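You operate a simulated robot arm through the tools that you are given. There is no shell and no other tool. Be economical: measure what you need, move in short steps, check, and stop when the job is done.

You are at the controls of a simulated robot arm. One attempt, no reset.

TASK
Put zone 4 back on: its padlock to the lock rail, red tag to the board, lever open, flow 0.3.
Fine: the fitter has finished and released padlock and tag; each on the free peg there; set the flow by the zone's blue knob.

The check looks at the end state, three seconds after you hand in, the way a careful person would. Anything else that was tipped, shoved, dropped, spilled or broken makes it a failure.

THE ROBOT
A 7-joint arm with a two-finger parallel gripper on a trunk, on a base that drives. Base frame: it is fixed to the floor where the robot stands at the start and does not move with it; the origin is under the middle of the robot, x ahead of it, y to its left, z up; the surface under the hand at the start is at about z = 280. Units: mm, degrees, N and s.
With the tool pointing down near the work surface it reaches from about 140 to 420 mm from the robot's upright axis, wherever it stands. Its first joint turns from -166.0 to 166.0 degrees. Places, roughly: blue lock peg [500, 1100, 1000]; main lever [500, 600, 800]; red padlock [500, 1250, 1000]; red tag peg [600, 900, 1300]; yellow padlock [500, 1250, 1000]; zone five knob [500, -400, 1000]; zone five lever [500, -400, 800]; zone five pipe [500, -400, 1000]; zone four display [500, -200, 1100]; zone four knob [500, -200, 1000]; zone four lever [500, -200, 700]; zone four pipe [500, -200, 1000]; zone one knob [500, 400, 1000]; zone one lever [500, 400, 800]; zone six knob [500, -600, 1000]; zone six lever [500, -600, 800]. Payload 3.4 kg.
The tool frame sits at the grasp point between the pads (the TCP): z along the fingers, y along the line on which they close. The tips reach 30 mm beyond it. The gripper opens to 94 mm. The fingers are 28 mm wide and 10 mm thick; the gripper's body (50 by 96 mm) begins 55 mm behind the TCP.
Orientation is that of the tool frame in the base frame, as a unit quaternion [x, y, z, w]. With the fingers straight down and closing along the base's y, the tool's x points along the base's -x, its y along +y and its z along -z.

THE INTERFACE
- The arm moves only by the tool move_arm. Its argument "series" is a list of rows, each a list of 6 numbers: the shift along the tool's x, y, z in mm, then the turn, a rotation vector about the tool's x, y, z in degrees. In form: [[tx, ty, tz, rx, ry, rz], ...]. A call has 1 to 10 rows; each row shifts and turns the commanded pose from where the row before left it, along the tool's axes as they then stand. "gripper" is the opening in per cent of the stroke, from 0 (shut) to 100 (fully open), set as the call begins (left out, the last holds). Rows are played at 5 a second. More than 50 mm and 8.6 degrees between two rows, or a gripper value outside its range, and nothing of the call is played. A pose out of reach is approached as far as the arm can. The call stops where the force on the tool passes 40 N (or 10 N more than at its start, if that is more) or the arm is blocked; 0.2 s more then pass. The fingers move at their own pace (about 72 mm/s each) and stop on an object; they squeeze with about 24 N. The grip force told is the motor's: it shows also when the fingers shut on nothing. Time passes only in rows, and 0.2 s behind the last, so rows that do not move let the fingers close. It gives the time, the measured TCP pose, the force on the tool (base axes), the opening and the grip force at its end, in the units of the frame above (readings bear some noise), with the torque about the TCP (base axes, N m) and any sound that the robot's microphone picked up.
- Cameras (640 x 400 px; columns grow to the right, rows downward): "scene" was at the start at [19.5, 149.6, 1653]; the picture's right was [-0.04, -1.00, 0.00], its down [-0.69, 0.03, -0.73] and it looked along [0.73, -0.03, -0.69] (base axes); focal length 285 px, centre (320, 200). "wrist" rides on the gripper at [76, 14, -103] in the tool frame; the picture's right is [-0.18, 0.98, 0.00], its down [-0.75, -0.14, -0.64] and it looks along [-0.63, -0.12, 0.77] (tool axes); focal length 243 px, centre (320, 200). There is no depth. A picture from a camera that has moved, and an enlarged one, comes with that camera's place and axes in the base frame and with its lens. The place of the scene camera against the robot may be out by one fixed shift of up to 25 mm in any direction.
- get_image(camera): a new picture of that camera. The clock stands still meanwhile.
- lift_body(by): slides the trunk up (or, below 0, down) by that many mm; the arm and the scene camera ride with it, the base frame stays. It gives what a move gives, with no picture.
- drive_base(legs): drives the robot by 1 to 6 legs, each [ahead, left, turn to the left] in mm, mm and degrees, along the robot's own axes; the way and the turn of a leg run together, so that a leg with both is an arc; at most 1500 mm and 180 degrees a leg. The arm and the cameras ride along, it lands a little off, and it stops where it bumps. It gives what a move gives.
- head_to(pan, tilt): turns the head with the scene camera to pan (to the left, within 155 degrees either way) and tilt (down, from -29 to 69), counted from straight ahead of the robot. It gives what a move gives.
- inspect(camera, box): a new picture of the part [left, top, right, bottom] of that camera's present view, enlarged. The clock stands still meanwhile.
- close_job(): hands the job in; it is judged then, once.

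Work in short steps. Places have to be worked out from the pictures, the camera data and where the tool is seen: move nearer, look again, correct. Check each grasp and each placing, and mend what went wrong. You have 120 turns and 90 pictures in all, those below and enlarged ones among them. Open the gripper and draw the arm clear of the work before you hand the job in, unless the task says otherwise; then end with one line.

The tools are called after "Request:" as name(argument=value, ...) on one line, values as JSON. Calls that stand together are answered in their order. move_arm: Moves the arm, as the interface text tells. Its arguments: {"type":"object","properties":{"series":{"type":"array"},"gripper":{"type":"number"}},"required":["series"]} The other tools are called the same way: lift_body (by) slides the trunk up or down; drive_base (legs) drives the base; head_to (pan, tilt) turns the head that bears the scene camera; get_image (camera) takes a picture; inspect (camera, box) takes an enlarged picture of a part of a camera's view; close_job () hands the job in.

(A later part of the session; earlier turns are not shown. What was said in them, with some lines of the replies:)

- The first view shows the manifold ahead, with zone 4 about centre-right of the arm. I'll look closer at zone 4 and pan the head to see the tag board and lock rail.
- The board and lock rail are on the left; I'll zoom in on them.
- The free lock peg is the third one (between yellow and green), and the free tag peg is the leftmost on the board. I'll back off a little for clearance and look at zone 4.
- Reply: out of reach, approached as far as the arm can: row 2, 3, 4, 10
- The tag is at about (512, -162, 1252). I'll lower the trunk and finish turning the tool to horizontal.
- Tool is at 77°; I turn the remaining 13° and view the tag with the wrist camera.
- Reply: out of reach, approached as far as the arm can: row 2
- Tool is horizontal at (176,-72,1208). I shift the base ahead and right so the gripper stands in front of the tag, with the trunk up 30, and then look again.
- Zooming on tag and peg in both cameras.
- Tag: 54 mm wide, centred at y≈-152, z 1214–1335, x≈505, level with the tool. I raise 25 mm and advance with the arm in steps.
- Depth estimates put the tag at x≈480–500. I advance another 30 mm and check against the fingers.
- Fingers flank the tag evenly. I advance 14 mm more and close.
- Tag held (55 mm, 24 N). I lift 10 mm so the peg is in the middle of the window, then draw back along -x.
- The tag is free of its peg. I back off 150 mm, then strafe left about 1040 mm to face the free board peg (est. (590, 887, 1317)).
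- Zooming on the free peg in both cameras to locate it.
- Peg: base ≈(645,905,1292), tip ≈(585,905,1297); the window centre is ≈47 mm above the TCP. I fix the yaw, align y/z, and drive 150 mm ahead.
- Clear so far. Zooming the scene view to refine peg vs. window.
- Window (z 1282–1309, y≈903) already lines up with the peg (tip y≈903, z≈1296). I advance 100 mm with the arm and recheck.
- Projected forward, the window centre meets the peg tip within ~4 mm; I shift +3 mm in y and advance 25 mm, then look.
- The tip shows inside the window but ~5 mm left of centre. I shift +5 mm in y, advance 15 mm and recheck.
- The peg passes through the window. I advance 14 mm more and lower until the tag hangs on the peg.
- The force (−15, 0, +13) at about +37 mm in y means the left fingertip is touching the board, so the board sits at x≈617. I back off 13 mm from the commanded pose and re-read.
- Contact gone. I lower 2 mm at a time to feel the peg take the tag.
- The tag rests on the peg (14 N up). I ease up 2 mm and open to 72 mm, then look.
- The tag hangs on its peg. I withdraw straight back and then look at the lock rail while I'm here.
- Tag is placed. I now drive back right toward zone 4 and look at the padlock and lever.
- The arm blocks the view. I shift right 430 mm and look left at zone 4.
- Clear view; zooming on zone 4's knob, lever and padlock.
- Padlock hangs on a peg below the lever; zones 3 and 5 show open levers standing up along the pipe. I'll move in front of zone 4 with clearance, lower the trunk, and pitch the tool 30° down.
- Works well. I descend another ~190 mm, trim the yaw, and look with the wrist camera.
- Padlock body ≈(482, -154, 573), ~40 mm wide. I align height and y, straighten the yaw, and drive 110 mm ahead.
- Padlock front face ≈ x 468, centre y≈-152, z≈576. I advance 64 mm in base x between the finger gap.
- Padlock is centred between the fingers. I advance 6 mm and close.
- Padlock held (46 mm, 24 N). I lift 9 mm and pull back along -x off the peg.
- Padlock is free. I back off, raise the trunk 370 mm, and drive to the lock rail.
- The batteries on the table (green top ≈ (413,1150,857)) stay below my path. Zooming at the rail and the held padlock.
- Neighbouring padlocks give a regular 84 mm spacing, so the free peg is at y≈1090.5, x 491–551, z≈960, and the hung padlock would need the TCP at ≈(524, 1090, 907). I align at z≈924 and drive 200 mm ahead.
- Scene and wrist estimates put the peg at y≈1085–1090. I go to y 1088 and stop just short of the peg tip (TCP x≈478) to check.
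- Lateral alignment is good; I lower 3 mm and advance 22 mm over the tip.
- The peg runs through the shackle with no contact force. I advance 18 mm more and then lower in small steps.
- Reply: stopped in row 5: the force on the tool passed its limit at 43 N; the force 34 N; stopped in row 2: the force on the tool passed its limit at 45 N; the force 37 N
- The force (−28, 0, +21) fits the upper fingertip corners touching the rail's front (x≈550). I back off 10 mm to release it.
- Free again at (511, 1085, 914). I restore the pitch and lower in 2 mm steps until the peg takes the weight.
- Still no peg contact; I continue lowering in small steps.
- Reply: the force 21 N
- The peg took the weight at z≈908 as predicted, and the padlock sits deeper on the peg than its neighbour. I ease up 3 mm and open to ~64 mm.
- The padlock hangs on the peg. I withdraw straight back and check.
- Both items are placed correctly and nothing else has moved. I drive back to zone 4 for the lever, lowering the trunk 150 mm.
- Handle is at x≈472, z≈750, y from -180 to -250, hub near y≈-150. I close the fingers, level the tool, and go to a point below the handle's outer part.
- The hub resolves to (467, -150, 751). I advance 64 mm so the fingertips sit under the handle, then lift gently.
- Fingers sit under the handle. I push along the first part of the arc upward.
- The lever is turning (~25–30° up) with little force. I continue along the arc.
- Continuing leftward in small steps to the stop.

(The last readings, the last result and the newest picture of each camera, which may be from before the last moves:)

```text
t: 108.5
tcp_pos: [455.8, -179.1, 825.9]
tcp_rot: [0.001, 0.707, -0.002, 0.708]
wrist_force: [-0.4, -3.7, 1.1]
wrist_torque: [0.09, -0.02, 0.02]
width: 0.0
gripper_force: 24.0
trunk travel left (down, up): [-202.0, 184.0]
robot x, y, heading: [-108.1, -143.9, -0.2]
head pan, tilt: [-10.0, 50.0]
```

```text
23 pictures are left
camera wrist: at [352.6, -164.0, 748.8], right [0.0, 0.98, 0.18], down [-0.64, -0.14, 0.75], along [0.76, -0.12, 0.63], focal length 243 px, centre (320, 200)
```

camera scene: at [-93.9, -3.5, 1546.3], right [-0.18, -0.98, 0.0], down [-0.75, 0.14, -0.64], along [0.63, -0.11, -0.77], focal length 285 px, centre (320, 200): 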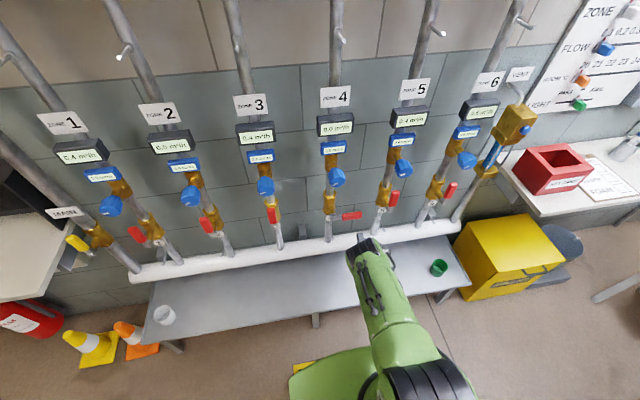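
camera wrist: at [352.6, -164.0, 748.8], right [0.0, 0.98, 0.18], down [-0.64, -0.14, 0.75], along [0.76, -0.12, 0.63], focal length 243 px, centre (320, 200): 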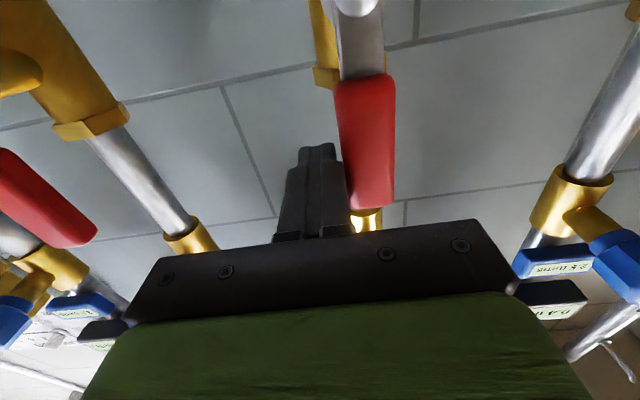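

The lever reads vertical (hub y≈-151, end y≈-150). I nudge 4 mm more to confirm the stop, then retreat to the right and back.

Request:
move_arm(series=[[0, 3, 0, 0, 0, 0], [0, 2, 0, 0, 0, 0], [0, 0, 0, 0, 0, 0]])

Request:
move_arm(series=[[0, -10, 0, 0, 0, 0], [0, -10, 0, 0, 0, 0], [0, 0, -30, 0, 0, 0], [0, 0, -30, 0, 0, 0], [0, 0, -30, 0, 0, 0], [0, 0, 0, 0, 0, 0]])

Request:
drive_base(legs=[[-100, -200, 0]])

Request:
head_to(pan=8, tilt=45)

Request:
inspect(camera="scene", box=[220, 110, 420, 250])

```text
t: 109.2
tcp_pos: [456.9, -178.0, 825.1]
tcp_rot: [0.001, 0.706, -0.004, 0.708]
wrist_force: [0.7, -25.9, 2.1]
wrist_torque: [-0.37, -0.01, 0.02]
width: 0.1
gripper_force: 24.3
trunk travel left (down, up): [-202.0, 184.0]
robot x, y, heading: [-106.3, -141.8, -0.4]
head pan, tilt: [-10.0, 50.0]
```

```text
t: 110.7
tcp_pos: [366.5, -193.5, 825.2]
tcp_rot: [0.0, 0.707, -0.002, 0.708]
wrist_force: [0.0, 1.1, 0.7]
wrist_torque: [0.0, -0.02, 0.02]
width: 0.0
gripper_force: 24.0
trunk travel left (down, up): [-202.0, 184.0]
robot x, y, heading: [-106.5, -143.2, -0.3]
head pan, tilt: [-10.0, 50.0]
```

```text
t: 112.4
tcp_pos: [264.7, -394.6, 826.4]
tcp_rot: [0.001, 0.706, -0.002, 0.708]
wrist_force: [-0.9, -0.6, 0.6]
wrist_torque: [0.01, -0.01, -0.02]
width: 0.0
gripper_force: 23.7
trunk travel left (down, up): [-202.0, 184.0]
robot x, y, heading: [-208.6, -340.3, -0.1]
head pan, tilt: [-10.0, 50.0]
```

```text
t: 113.2
tcp_pos: [263.9, -393.3, 826.8]
tcp_rot: [0.001, 0.706, -0.003, 0.708]
wrist_force: [-1.1, -0.2, -0.4]
wrist_torque: [-0.02, -0.02, -0.01]
width: 0.2
gripper_force: 24.2
trunk travel left (down, up): [-202.0, 184.0]
robot x, y, heading: [-204.5, -341.5, -0.1]
head pan, tilt: [8.0, 45.0]
```

```text
2.86 times, centred on (320, 180) of scene
camera zoom: at [-190.7, -178.9, 1553.1], right [0.13, -0.99, 0.0], down [-0.7, -0.1, -0.71], along [0.7, 0.1, -0.71], focal length 814 px, centre (320, 257)
```

zoom: 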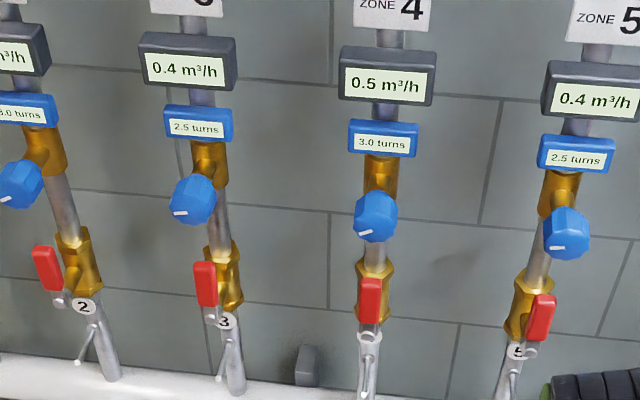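

The lever is open and the display reads 0.5 m³/h at 3.0 turns (2.5 turns gives 0.4), so 0.3 needs about 1.8 turns: roughly 1.2 turns clockwise. The knob is at ≈(459,-150,966); I go in front of it with the fingers at ~66 mm.

Request:
lift_body(by=139)

Request:
drive_base(legs=[[70, 243, 0]])

Request:
move_arm(series=[[0, 0, 0, 0, 0, 0], [0, 0, 0, 0, 0, 0], [0, 0, 0, 0, 0, 0]], gripper=70)

Request:
get_image(camera="wrist")

```text
t: 114.8
tcp_pos: [265.3, -393.2, 964.2]
tcp_rot: [-0.001, 0.706, -0.002, 0.708]
wrist_force: [-0.1, 0.0, -0.3]
wrist_torque: [0.0, -0.02, 0.0]
width: 0.0
gripper_force: 24.0
trunk travel left (down, up): [-341.0, 45.0]
robot x, y, heading: [-208.3, -341.5, 0.0]
head pan, tilt: [8.0, 45.0]
```

```text
t: 116.7
tcp_pos: [336.5, -146.1, 965.2]
tcp_rot: [-0.001, 0.706, -0.001, 0.708]
wrist_force: [-0.1, 0.1, 0.5]
wrist_torque: [0.03, 0.0, 0.0]
width: 0.0
gripper_force: 24.0
trunk travel left (down, up): [-341.0, 45.0]
robot x, y, heading: [-138.0, -95.1, -0.3]
head pan, tilt: [8.0, 45.0]
```

```text
t: 117.5
tcp_pos: [337.4, -146.9, 964.5]
tcp_rot: [0.0, 0.706, -0.002, 0.708]
wrist_force: [0.4, -0.2, 0.1]
wrist_torque: [0.02, -0.01, 0.03]
width: 65.6
gripper_force: 0.1
trunk travel left (down, up): [-341.0, 45.0]
robot x, y, heading: [-137.5, -94.6, -0.2]
head pan, tilt: [8.0, 45.0]
```

```text
21 pictures are left
camera wrist: at [232.4, -132.2, 887.7], right [0.0, 0.98, 0.18], down [-0.64, -0.14, 0.75], along [0.77, -0.12, 0.63], focal length 243 px, centre (320, 200)
```

wrist: 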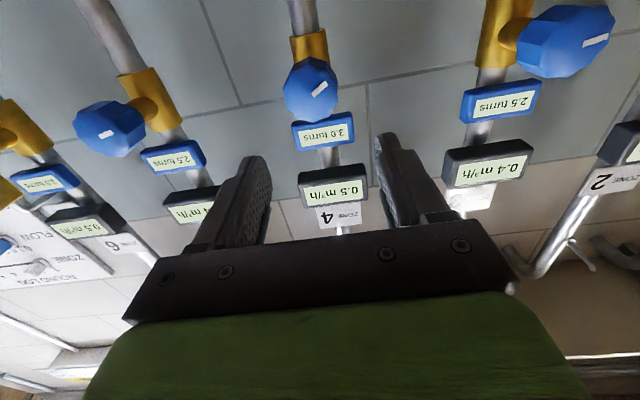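

The knob axis is along -x; refined centre ≈(465, -149, 956). I align and advance to x≈415 for a check.

Request:
move_arm(series=[[5, -1, 26, 0, 0, 0], [4, -1, 26, 0, 0, 0], [0, 0, 26, 0, 0, 0], [0, 0, 0, 0, 0, 0]])

Request:
get_image(camera="wrist")

Request:
inspect(camera="scene", box=[320, 140, 480, 260])

```text
t: 118.5
tcp_pos: [415.8, -148.2, 956.7]
tcp_rot: [-0.002, 0.706, -0.001, 0.708]
wrist_force: [0.5, -0.6, 0.8]
wrist_torque: [-0.01, 0.0, 0.0]
width: 66.0
gripper_force: 0.0
trunk travel left (down, up): [-341.0, 45.0]
robot x, y, heading: [-137.0, -97.4, -0.0]
head pan, tilt: [8.0, 45.0]
```

```text
20 pictures are left
camera wrist: at [312.0, -134.3, 879.3], right [0.0, 0.98, 0.18], down [-0.64, -0.14, 0.75], along [0.77, -0.12, 0.63], focal length 243 px, centre (320, 200)
```

wrist: 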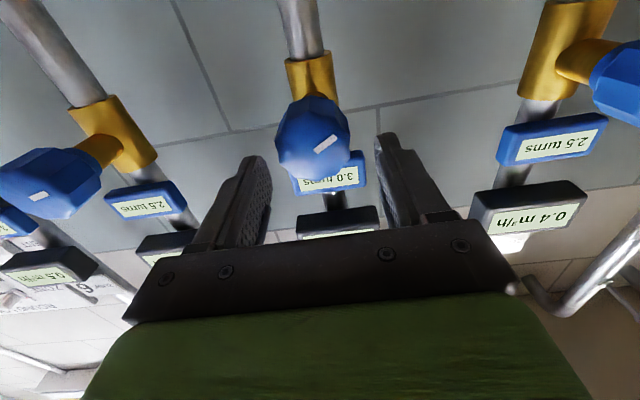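

```text
3.33 times, centred on (400, 200) of scene
camera zoom: at [-120.2, 67.5, 1692.4], right [0.14, -0.99, 0.0], down [-0.7, -0.1, -0.71], along [0.7, 0.1, -0.71], focal length 950 px, centre (53, 200)
```

zoom: 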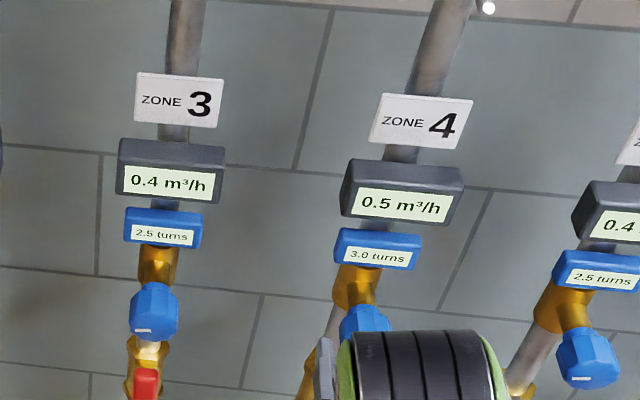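

Knob front face resolves to (451, -150, 950). I align, and pre-rotate the tool -88° about its axis to test the wrist range before gripping.

Request:
move_arm(series=[[5, -1.5, 0, 0, 0, 0], [0, 0, 0, 0, 0, -8.5], [0, 0, 0, 0, 0, -8.5], [0, 0, 0, 0, 0, -8.5], [0, 0, 0, 0, 0, -8.5], [0, 0, 0, 0, 0, -8.5], [0, 0, 0, 0, 0, -8.5], [0, 0, 0, 0, 0, -8.5], [0, 0, 0, 0, 0, -8.5], [0, 0, 0, 0, 0, 0]])

Request:
move_arm(series=[[0, 0, 0, 0, 0, -8.5], [0, 0, 0, 0, 0, -8.5], [0, 0, 0, 0, 0, -5], [0, 0, 0, 0, 0, 0]])

```text
t: 120.7
tcp_pos: [415.6, -148.8, 951.3]
tcp_rot: [-0.396, 0.585, -0.398, 0.585]
wrist_force: [-0.1, -0.1, 0.4]
wrist_torque: [-0.02, 0.04, 0.0]
width: 65.7
gripper_force: 0.1
trunk travel left (down, up): [-341.0, 45.0]
robot x, y, heading: [-138.4, -98.9, 0.1]
head pan, tilt: [8.0, 45.0]
```

```text
t: 121.7
tcp_pos: [414.0, -150.3, 951.0]
tcp_rot: [0.5, -0.498, 0.502, -0.5]
wrist_force: [0.3, 0.3, 0.0]
wrist_torque: [-0.01, 0.04, 0.02]
width: 66.1
gripper_force: 0.1
trunk travel left (down, up): [-341.0, 45.0]
robot x, y, heading: [-136.0, -95.7, 0.2]
head pan, tilt: [8.0, 45.0]
```

Wrist range is fine at -90°. I advance over the knob and close on it.

Request:
move_arm(series=[[0, 0, 11, 0, 0, 0], [0, 0, 11, 0, 0, 0], [0, 0, 11, 0, 0, 0], [0, 0, 10, 0, 0, 0], [0, 0, 0, 0, 0, 0]])

Request:
get_image(camera="wrist")

```text
t: 122.9
tcp_pos: [457.9, -149.8, 952.3]
tcp_rot: [0.5, -0.499, 0.502, -0.498]
wrist_force: [0.4, -0.6, -0.4]
wrist_torque: [-0.02, 0.01, 0.01]
width: 65.9
gripper_force: 0.1
trunk travel left (down, up): [-341.0, 45.0]
robot x, y, heading: [-136.7, -92.4, 0.0]
head pan, tilt: [8.0, 45.0]
```

```text
18 pictures are left
camera wrist: at [352.5, -226.4, 936.4], right [0.0, 0.18, -0.98], down [-0.64, 0.76, 0.14], along [0.77, 0.63, 0.12], focal length 243 px, centre (320, 200)
```

wrist: 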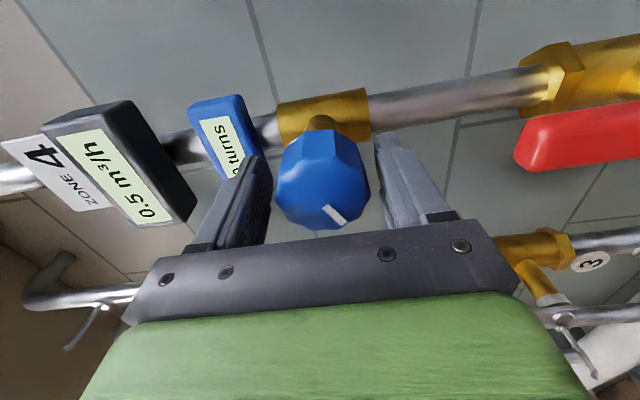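

The knob is centred between the fingers and the display is visible in this view. I close on it.

Request:
move_arm(series=[[0, 0, 0, 0, 0, 0], [0, 0, 0, 0, 0, 0], [0, 0, 0, 0, 0, 0]], gripper=20)

Request:
move_arm(series=[[0, 0, 0, 0, 0, 8], [0, 0, 0, 0, 0, 8], [0, 0, 0, 0, 0, 8], [0, 0, 0, 0, 0, 0]])

Request:
get_image(camera="wrist")

```text
t: 123.7
tcp_pos: [457.0, -150.1, 948.9]
tcp_rot: [-0.5, 0.501, -0.5, 0.499]
wrist_force: [-2.7, 0.3, -8.0]
wrist_torque: [0.02, 0.26, 0.18]
width: 45.2
gripper_force: 44.8
trunk travel left (down, up): [-341.0, 45.0]
robot x, y, heading: [-139.7, -98.4, -0.0]
head pan, tilt: [8.0, 45.0]
```

```text
t: 124.7
tcp_pos: [457.4, -150.7, 951.0]
tcp_rot: [-0.384, 0.594, -0.386, 0.592]
wrist_force: [-8.9, -0.2, -13.2]
wrist_torque: [0.03, 0.4, 0.05]
width: 45.3
gripper_force: 45.0
trunk travel left (down, up): [-341.0, 45.0]
robot x, y, heading: [-141.0, -96.7, -0.0]
head pan, tilt: [8.0, 45.0]
```

```text
17 pictures are left
camera wrist: at [352.2, -214.1, 905.8], right [0.0, 0.57, -0.82], down [-0.64, 0.63, 0.44], along [0.77, 0.53, 0.36], focal length 243 px, centre (320, 200)
```

wrist: 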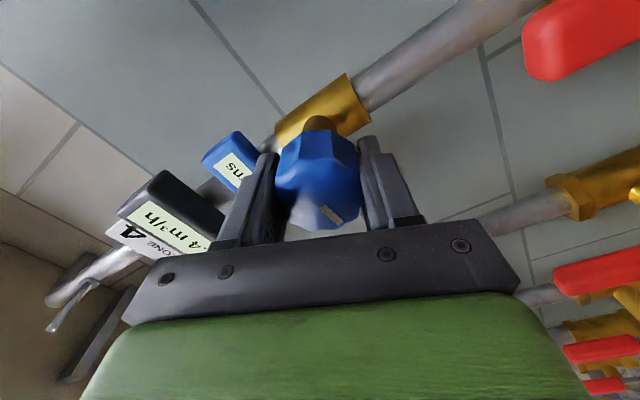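

Knob turns with the gripper and the flow already dropped to 0.4. I centre 2 mm lower and continue clockwise.

Request:
move_arm(series=[[0.8, 1.8, 0, 0, 0, 8], [0, 0, 0, 0, 0, 8], [0, 0, 0, 0, 0, 8], [0, 0, 0, 0, 0, 8], [0, 0, 0, 0, 0, 8], [0, 0, 0, 0, 0, 8], [0, 0, 0, 0, 0, 8], [0, 0, 0, 0, 0, 8], [0, 0, 0, 0, 0, 0]])

Request:
move_arm(series=[[0, 0, 0, 0, 0, 8], [0, 0, 0, 0, 0, 8], [0, 0, 0, 0, 0, 8], [0, 0, 0, 0, 0, 8], [0, 0, 0, 0, 0, 8], [0, 0, 0, 0, 0, 8], [0, 0, 0, 0, 0, 8], [0, 0, 0, 0, 0, 8], [0, 0, 0, 0, 0, 8], [0, 0, 0, 0, 0, 0]])

Request:
inspect(camera="scene", box=[360, 160, 460, 260])

```text
t: 126.7
tcp_pos: [455.9, -150.8, 951.0]
tcp_rot: [-0.012, 0.705, -0.014, 0.709]
wrist_force: [-0.6, -9.6, 10.5]
wrist_torque: [0.0, 0.2, 0.15]
width: 45.3
gripper_force: 45.2
trunk travel left (down, up): [-341.0, 45.0]
robot x, y, heading: [-137.7, -100.4, 0.0]
head pan, tilt: [8.0, 45.0]
```

```text
t: 128.9
tcp_pos: [457.2, -150.3, 950.3]
tcp_rot: [0.405, 0.579, 0.406, 0.58]
wrist_force: [-4.6, -2.1, 4.3]
wrist_torque: [-0.65, 0.15, 0.11]
width: 45.4
gripper_force: 45.2
trunk travel left (down, up): [-341.0, 45.0]
robot x, y, heading: [-137.1, -97.7, -0.2]
head pan, tilt: [8.0, 45.0]
```

```text
4.00 times, centred on (410, 210) of scene
camera zoom: at [-121.3, 67.1, 1692.4], right [0.14, -0.99, 0.0], down [-0.7, -0.1, -0.71], along [0.7, 0.1, -0.71], focal length 1140 px, centre (-40, 160)
```

zoom: 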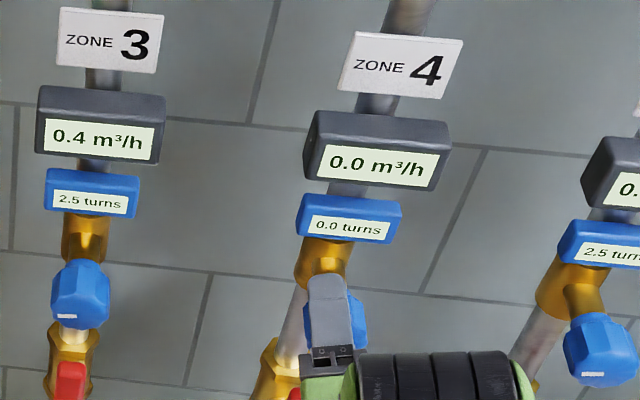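

The knob is geared: 160° took it to 0.0 turns. I turn back 80° counter-clockwise and read.

Request:
move_arm(series=[[0, 0, 0, 0, 0, -8], [0, 0, 0, 0, 0, -8], [0, 0, 0, 0, 0, -8], [0, 0, 0, 0, 0, -8], [0, 0, 0, 0, 0, -8], [0, 0, 0, 0, 0, -8], [0, 0, 0, 0, 0, -8], [0, 0, 0, 0, 0, -8], [0, 0, 0, 0, 0, -8], [0, 0, 0, 0, 0, 0]])

Request:
inspect(camera="scene", box=[360, 160, 460, 260])

```text
t: 131.1
tcp_pos: [457.7, -151.2, 949.0]
tcp_rot: [-0.012, 0.707, -0.017, 0.707]
wrist_force: [-6.3, -10.3, -3.7]
wrist_torque: [0.03, -0.23, -0.21]
width: 45.3
gripper_force: 44.9
trunk travel left (down, up): [-341.0, 45.0]
robot x, y, heading: [-139.0, -95.1, 0.2]
head pan, tilt: [8.0, 45.0]
```

```text
4.00 times, centred on (410, 210) of scene
camera zoom: at [-120.5, 65.2, 1692.6], right [0.14, -0.99, 0.0], down [-0.7, -0.1, -0.71], along [0.7, 0.1, -0.71], focal length 1140 px, centre (-40, 160)
```

zoom: 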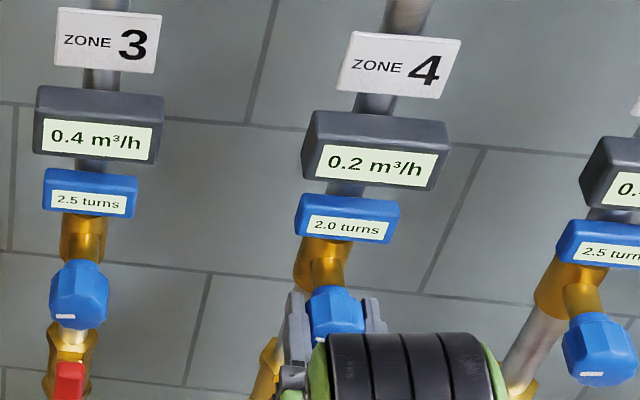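

Reads 2.0 turns, 0.2 m³/h; the flow may still be settling, so I wait a second and re-read.

Request:
move_arm(series=[[0, 0, 0, 0, 0, 0], [0, 0, 0, 0, 0, 0], [0, 0, 0, 0, 0, 0], [0, 0, 0, 0, 0, 0], [0, 0, 0, 0, 0, 0], [0, 0, 0, 0, 0, 0], [0, 0, 0, 0, 0, 0], [0, 0, 0, 0, 0, 0], [0, 0, 0, 0, 0, 0], [0, 0, 0, 0, 0, 0]])

Request:
inspect(camera="scene", box=[360, 160, 460, 260])

```text
t: 133.3
tcp_pos: [456.7, -151.5, 948.8]
tcp_rot: [-0.012, 0.706, -0.013, 0.708]
wrist_force: [-8.4, -12.2, -6.4]
wrist_torque: [0.01, 0.02, -0.22]
width: 45.2
gripper_force: 44.9
trunk travel left (down, up): [-341.0, 45.0]
robot x, y, heading: [-134.7, -99.0, -0.1]
head pan, tilt: [8.0, 45.0]
```

```text
4.00 times, centred on (410, 210) of scene
camera zoom: at [-120.6, 64.8, 1692.6], right [0.14, -0.99, 0.0], down [-0.7, -0.1, -0.71], along [0.7, 0.1, -0.71], focal length 1140 px, centre (-40, 160)
```

zoom: 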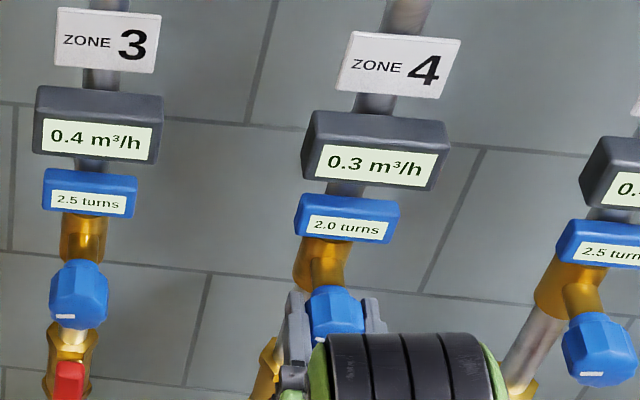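

Flow settled at 0.3 m³/h at 2.0 turns. I open the gripper, withdraw, and read again.

Request:
move_arm(series=[[0, 0, 0, 0, 0, 0], [0, 0, 0, 0, 0, 0], [0, 0, 0, 0, 0, 0]], gripper=72)

Request:
move_arm(series=[[0, 0, -20, 0, 0, 0], [0, 0, -30, 0, 0, 0], [0, 0, -30, 0, 0, 0], [0, 0, -30, 0, 0, 0], [0, 0, 0, 0, 0, 0]])

Request:
drive_base(legs=[[-200, -200, 0]])

Request:
get_image(camera="scene")

Request:
inspect(camera="scene", box=[240, 110, 440, 250])

```text
t: 134.1
tcp_pos: [457.2, -150.7, 948.9]
tcp_rot: [-0.013, 0.706, -0.015, 0.708]
wrist_force: [0.4, 0.1, 0.5]
wrist_torque: [0.01, -0.01, -0.01]
width: 67.8
gripper_force: 0.1
trunk travel left (down, up): [-341.0, 45.0]
robot x, y, heading: [-137.2, -94.0, 0.1]
head pan, tilt: [8.0, 45.0]
```

```text
t: 135.3
tcp_pos: [346.5, -149.3, 949.2]
tcp_rot: [-0.013, 0.706, -0.015, 0.708]
wrist_force: [-0.2, -0.2, 0.6]
wrist_torque: [0.0, -0.02, 0.04]
width: 67.7
gripper_force: 0.0
trunk travel left (down, up): [-341.0, 45.0]
robot x, y, heading: [-143.5, -97.6, -0.3]
head pan, tilt: [8.0, 45.0]
```

```text
t: 137.3
tcp_pos: [143.5, -349.1, 950.6]
tcp_rot: [-0.015, 0.706, -0.012, 0.708]
wrist_force: [0.1, -0.4, -0.2]
wrist_torque: [-0.01, -0.03, 0.0]
width: 67.8
gripper_force: 0.1
trunk travel left (down, up): [-341.0, 45.0]
robot x, y, heading: [-343.9, -296.7, -0.0]
head pan, tilt: [8.0, 45.0]
```

```text
13 pictures are left
camera scene: at [-325.2, -136.1, 1692.5], right [0.14, -0.99, 0.0], down [-0.7, -0.1, -0.71], along [0.7, 0.1, -0.71], focal length 285 px, centre (320, 200)
```

scene: 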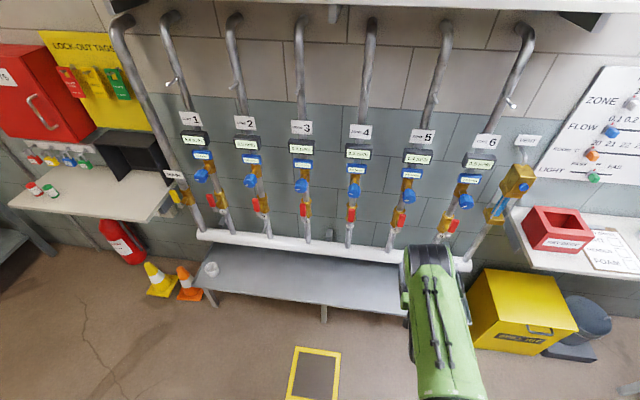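

```text
2.86 times, centred on (340, 180) of scene
camera zoom: at [-325.2, -136.1, 1692.5], right [0.14, -0.99, 0.0], down [-0.7, -0.1, -0.71], along [0.7, 0.1, -0.71], focal length 814 px, centre (263, 257)
```

zoom: 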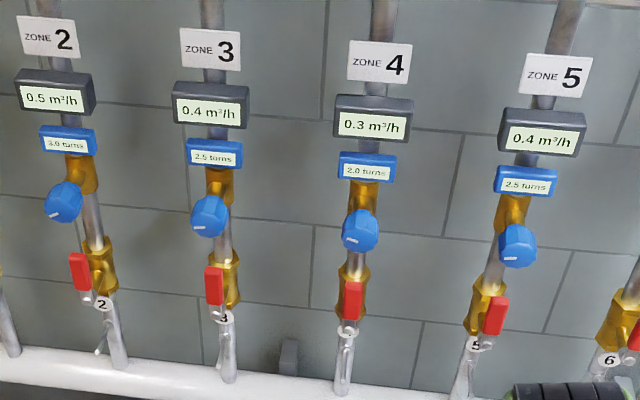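

Zone 4 holds at 0.3 m³/h and 2.0 turns with its lever up like its neighbours. The tag and padlock are on their pegs, and the arm is clear with the gripper open. Handing in.

Request:
close_job()

```text
The job is handed in.
```

Zone 4 is back on: its padlock is on the lock rail, the red tag is on the board, the lever is open and the display reads 0.3 m³/h. I saw nothing else disturbed, and I've handed the job in.
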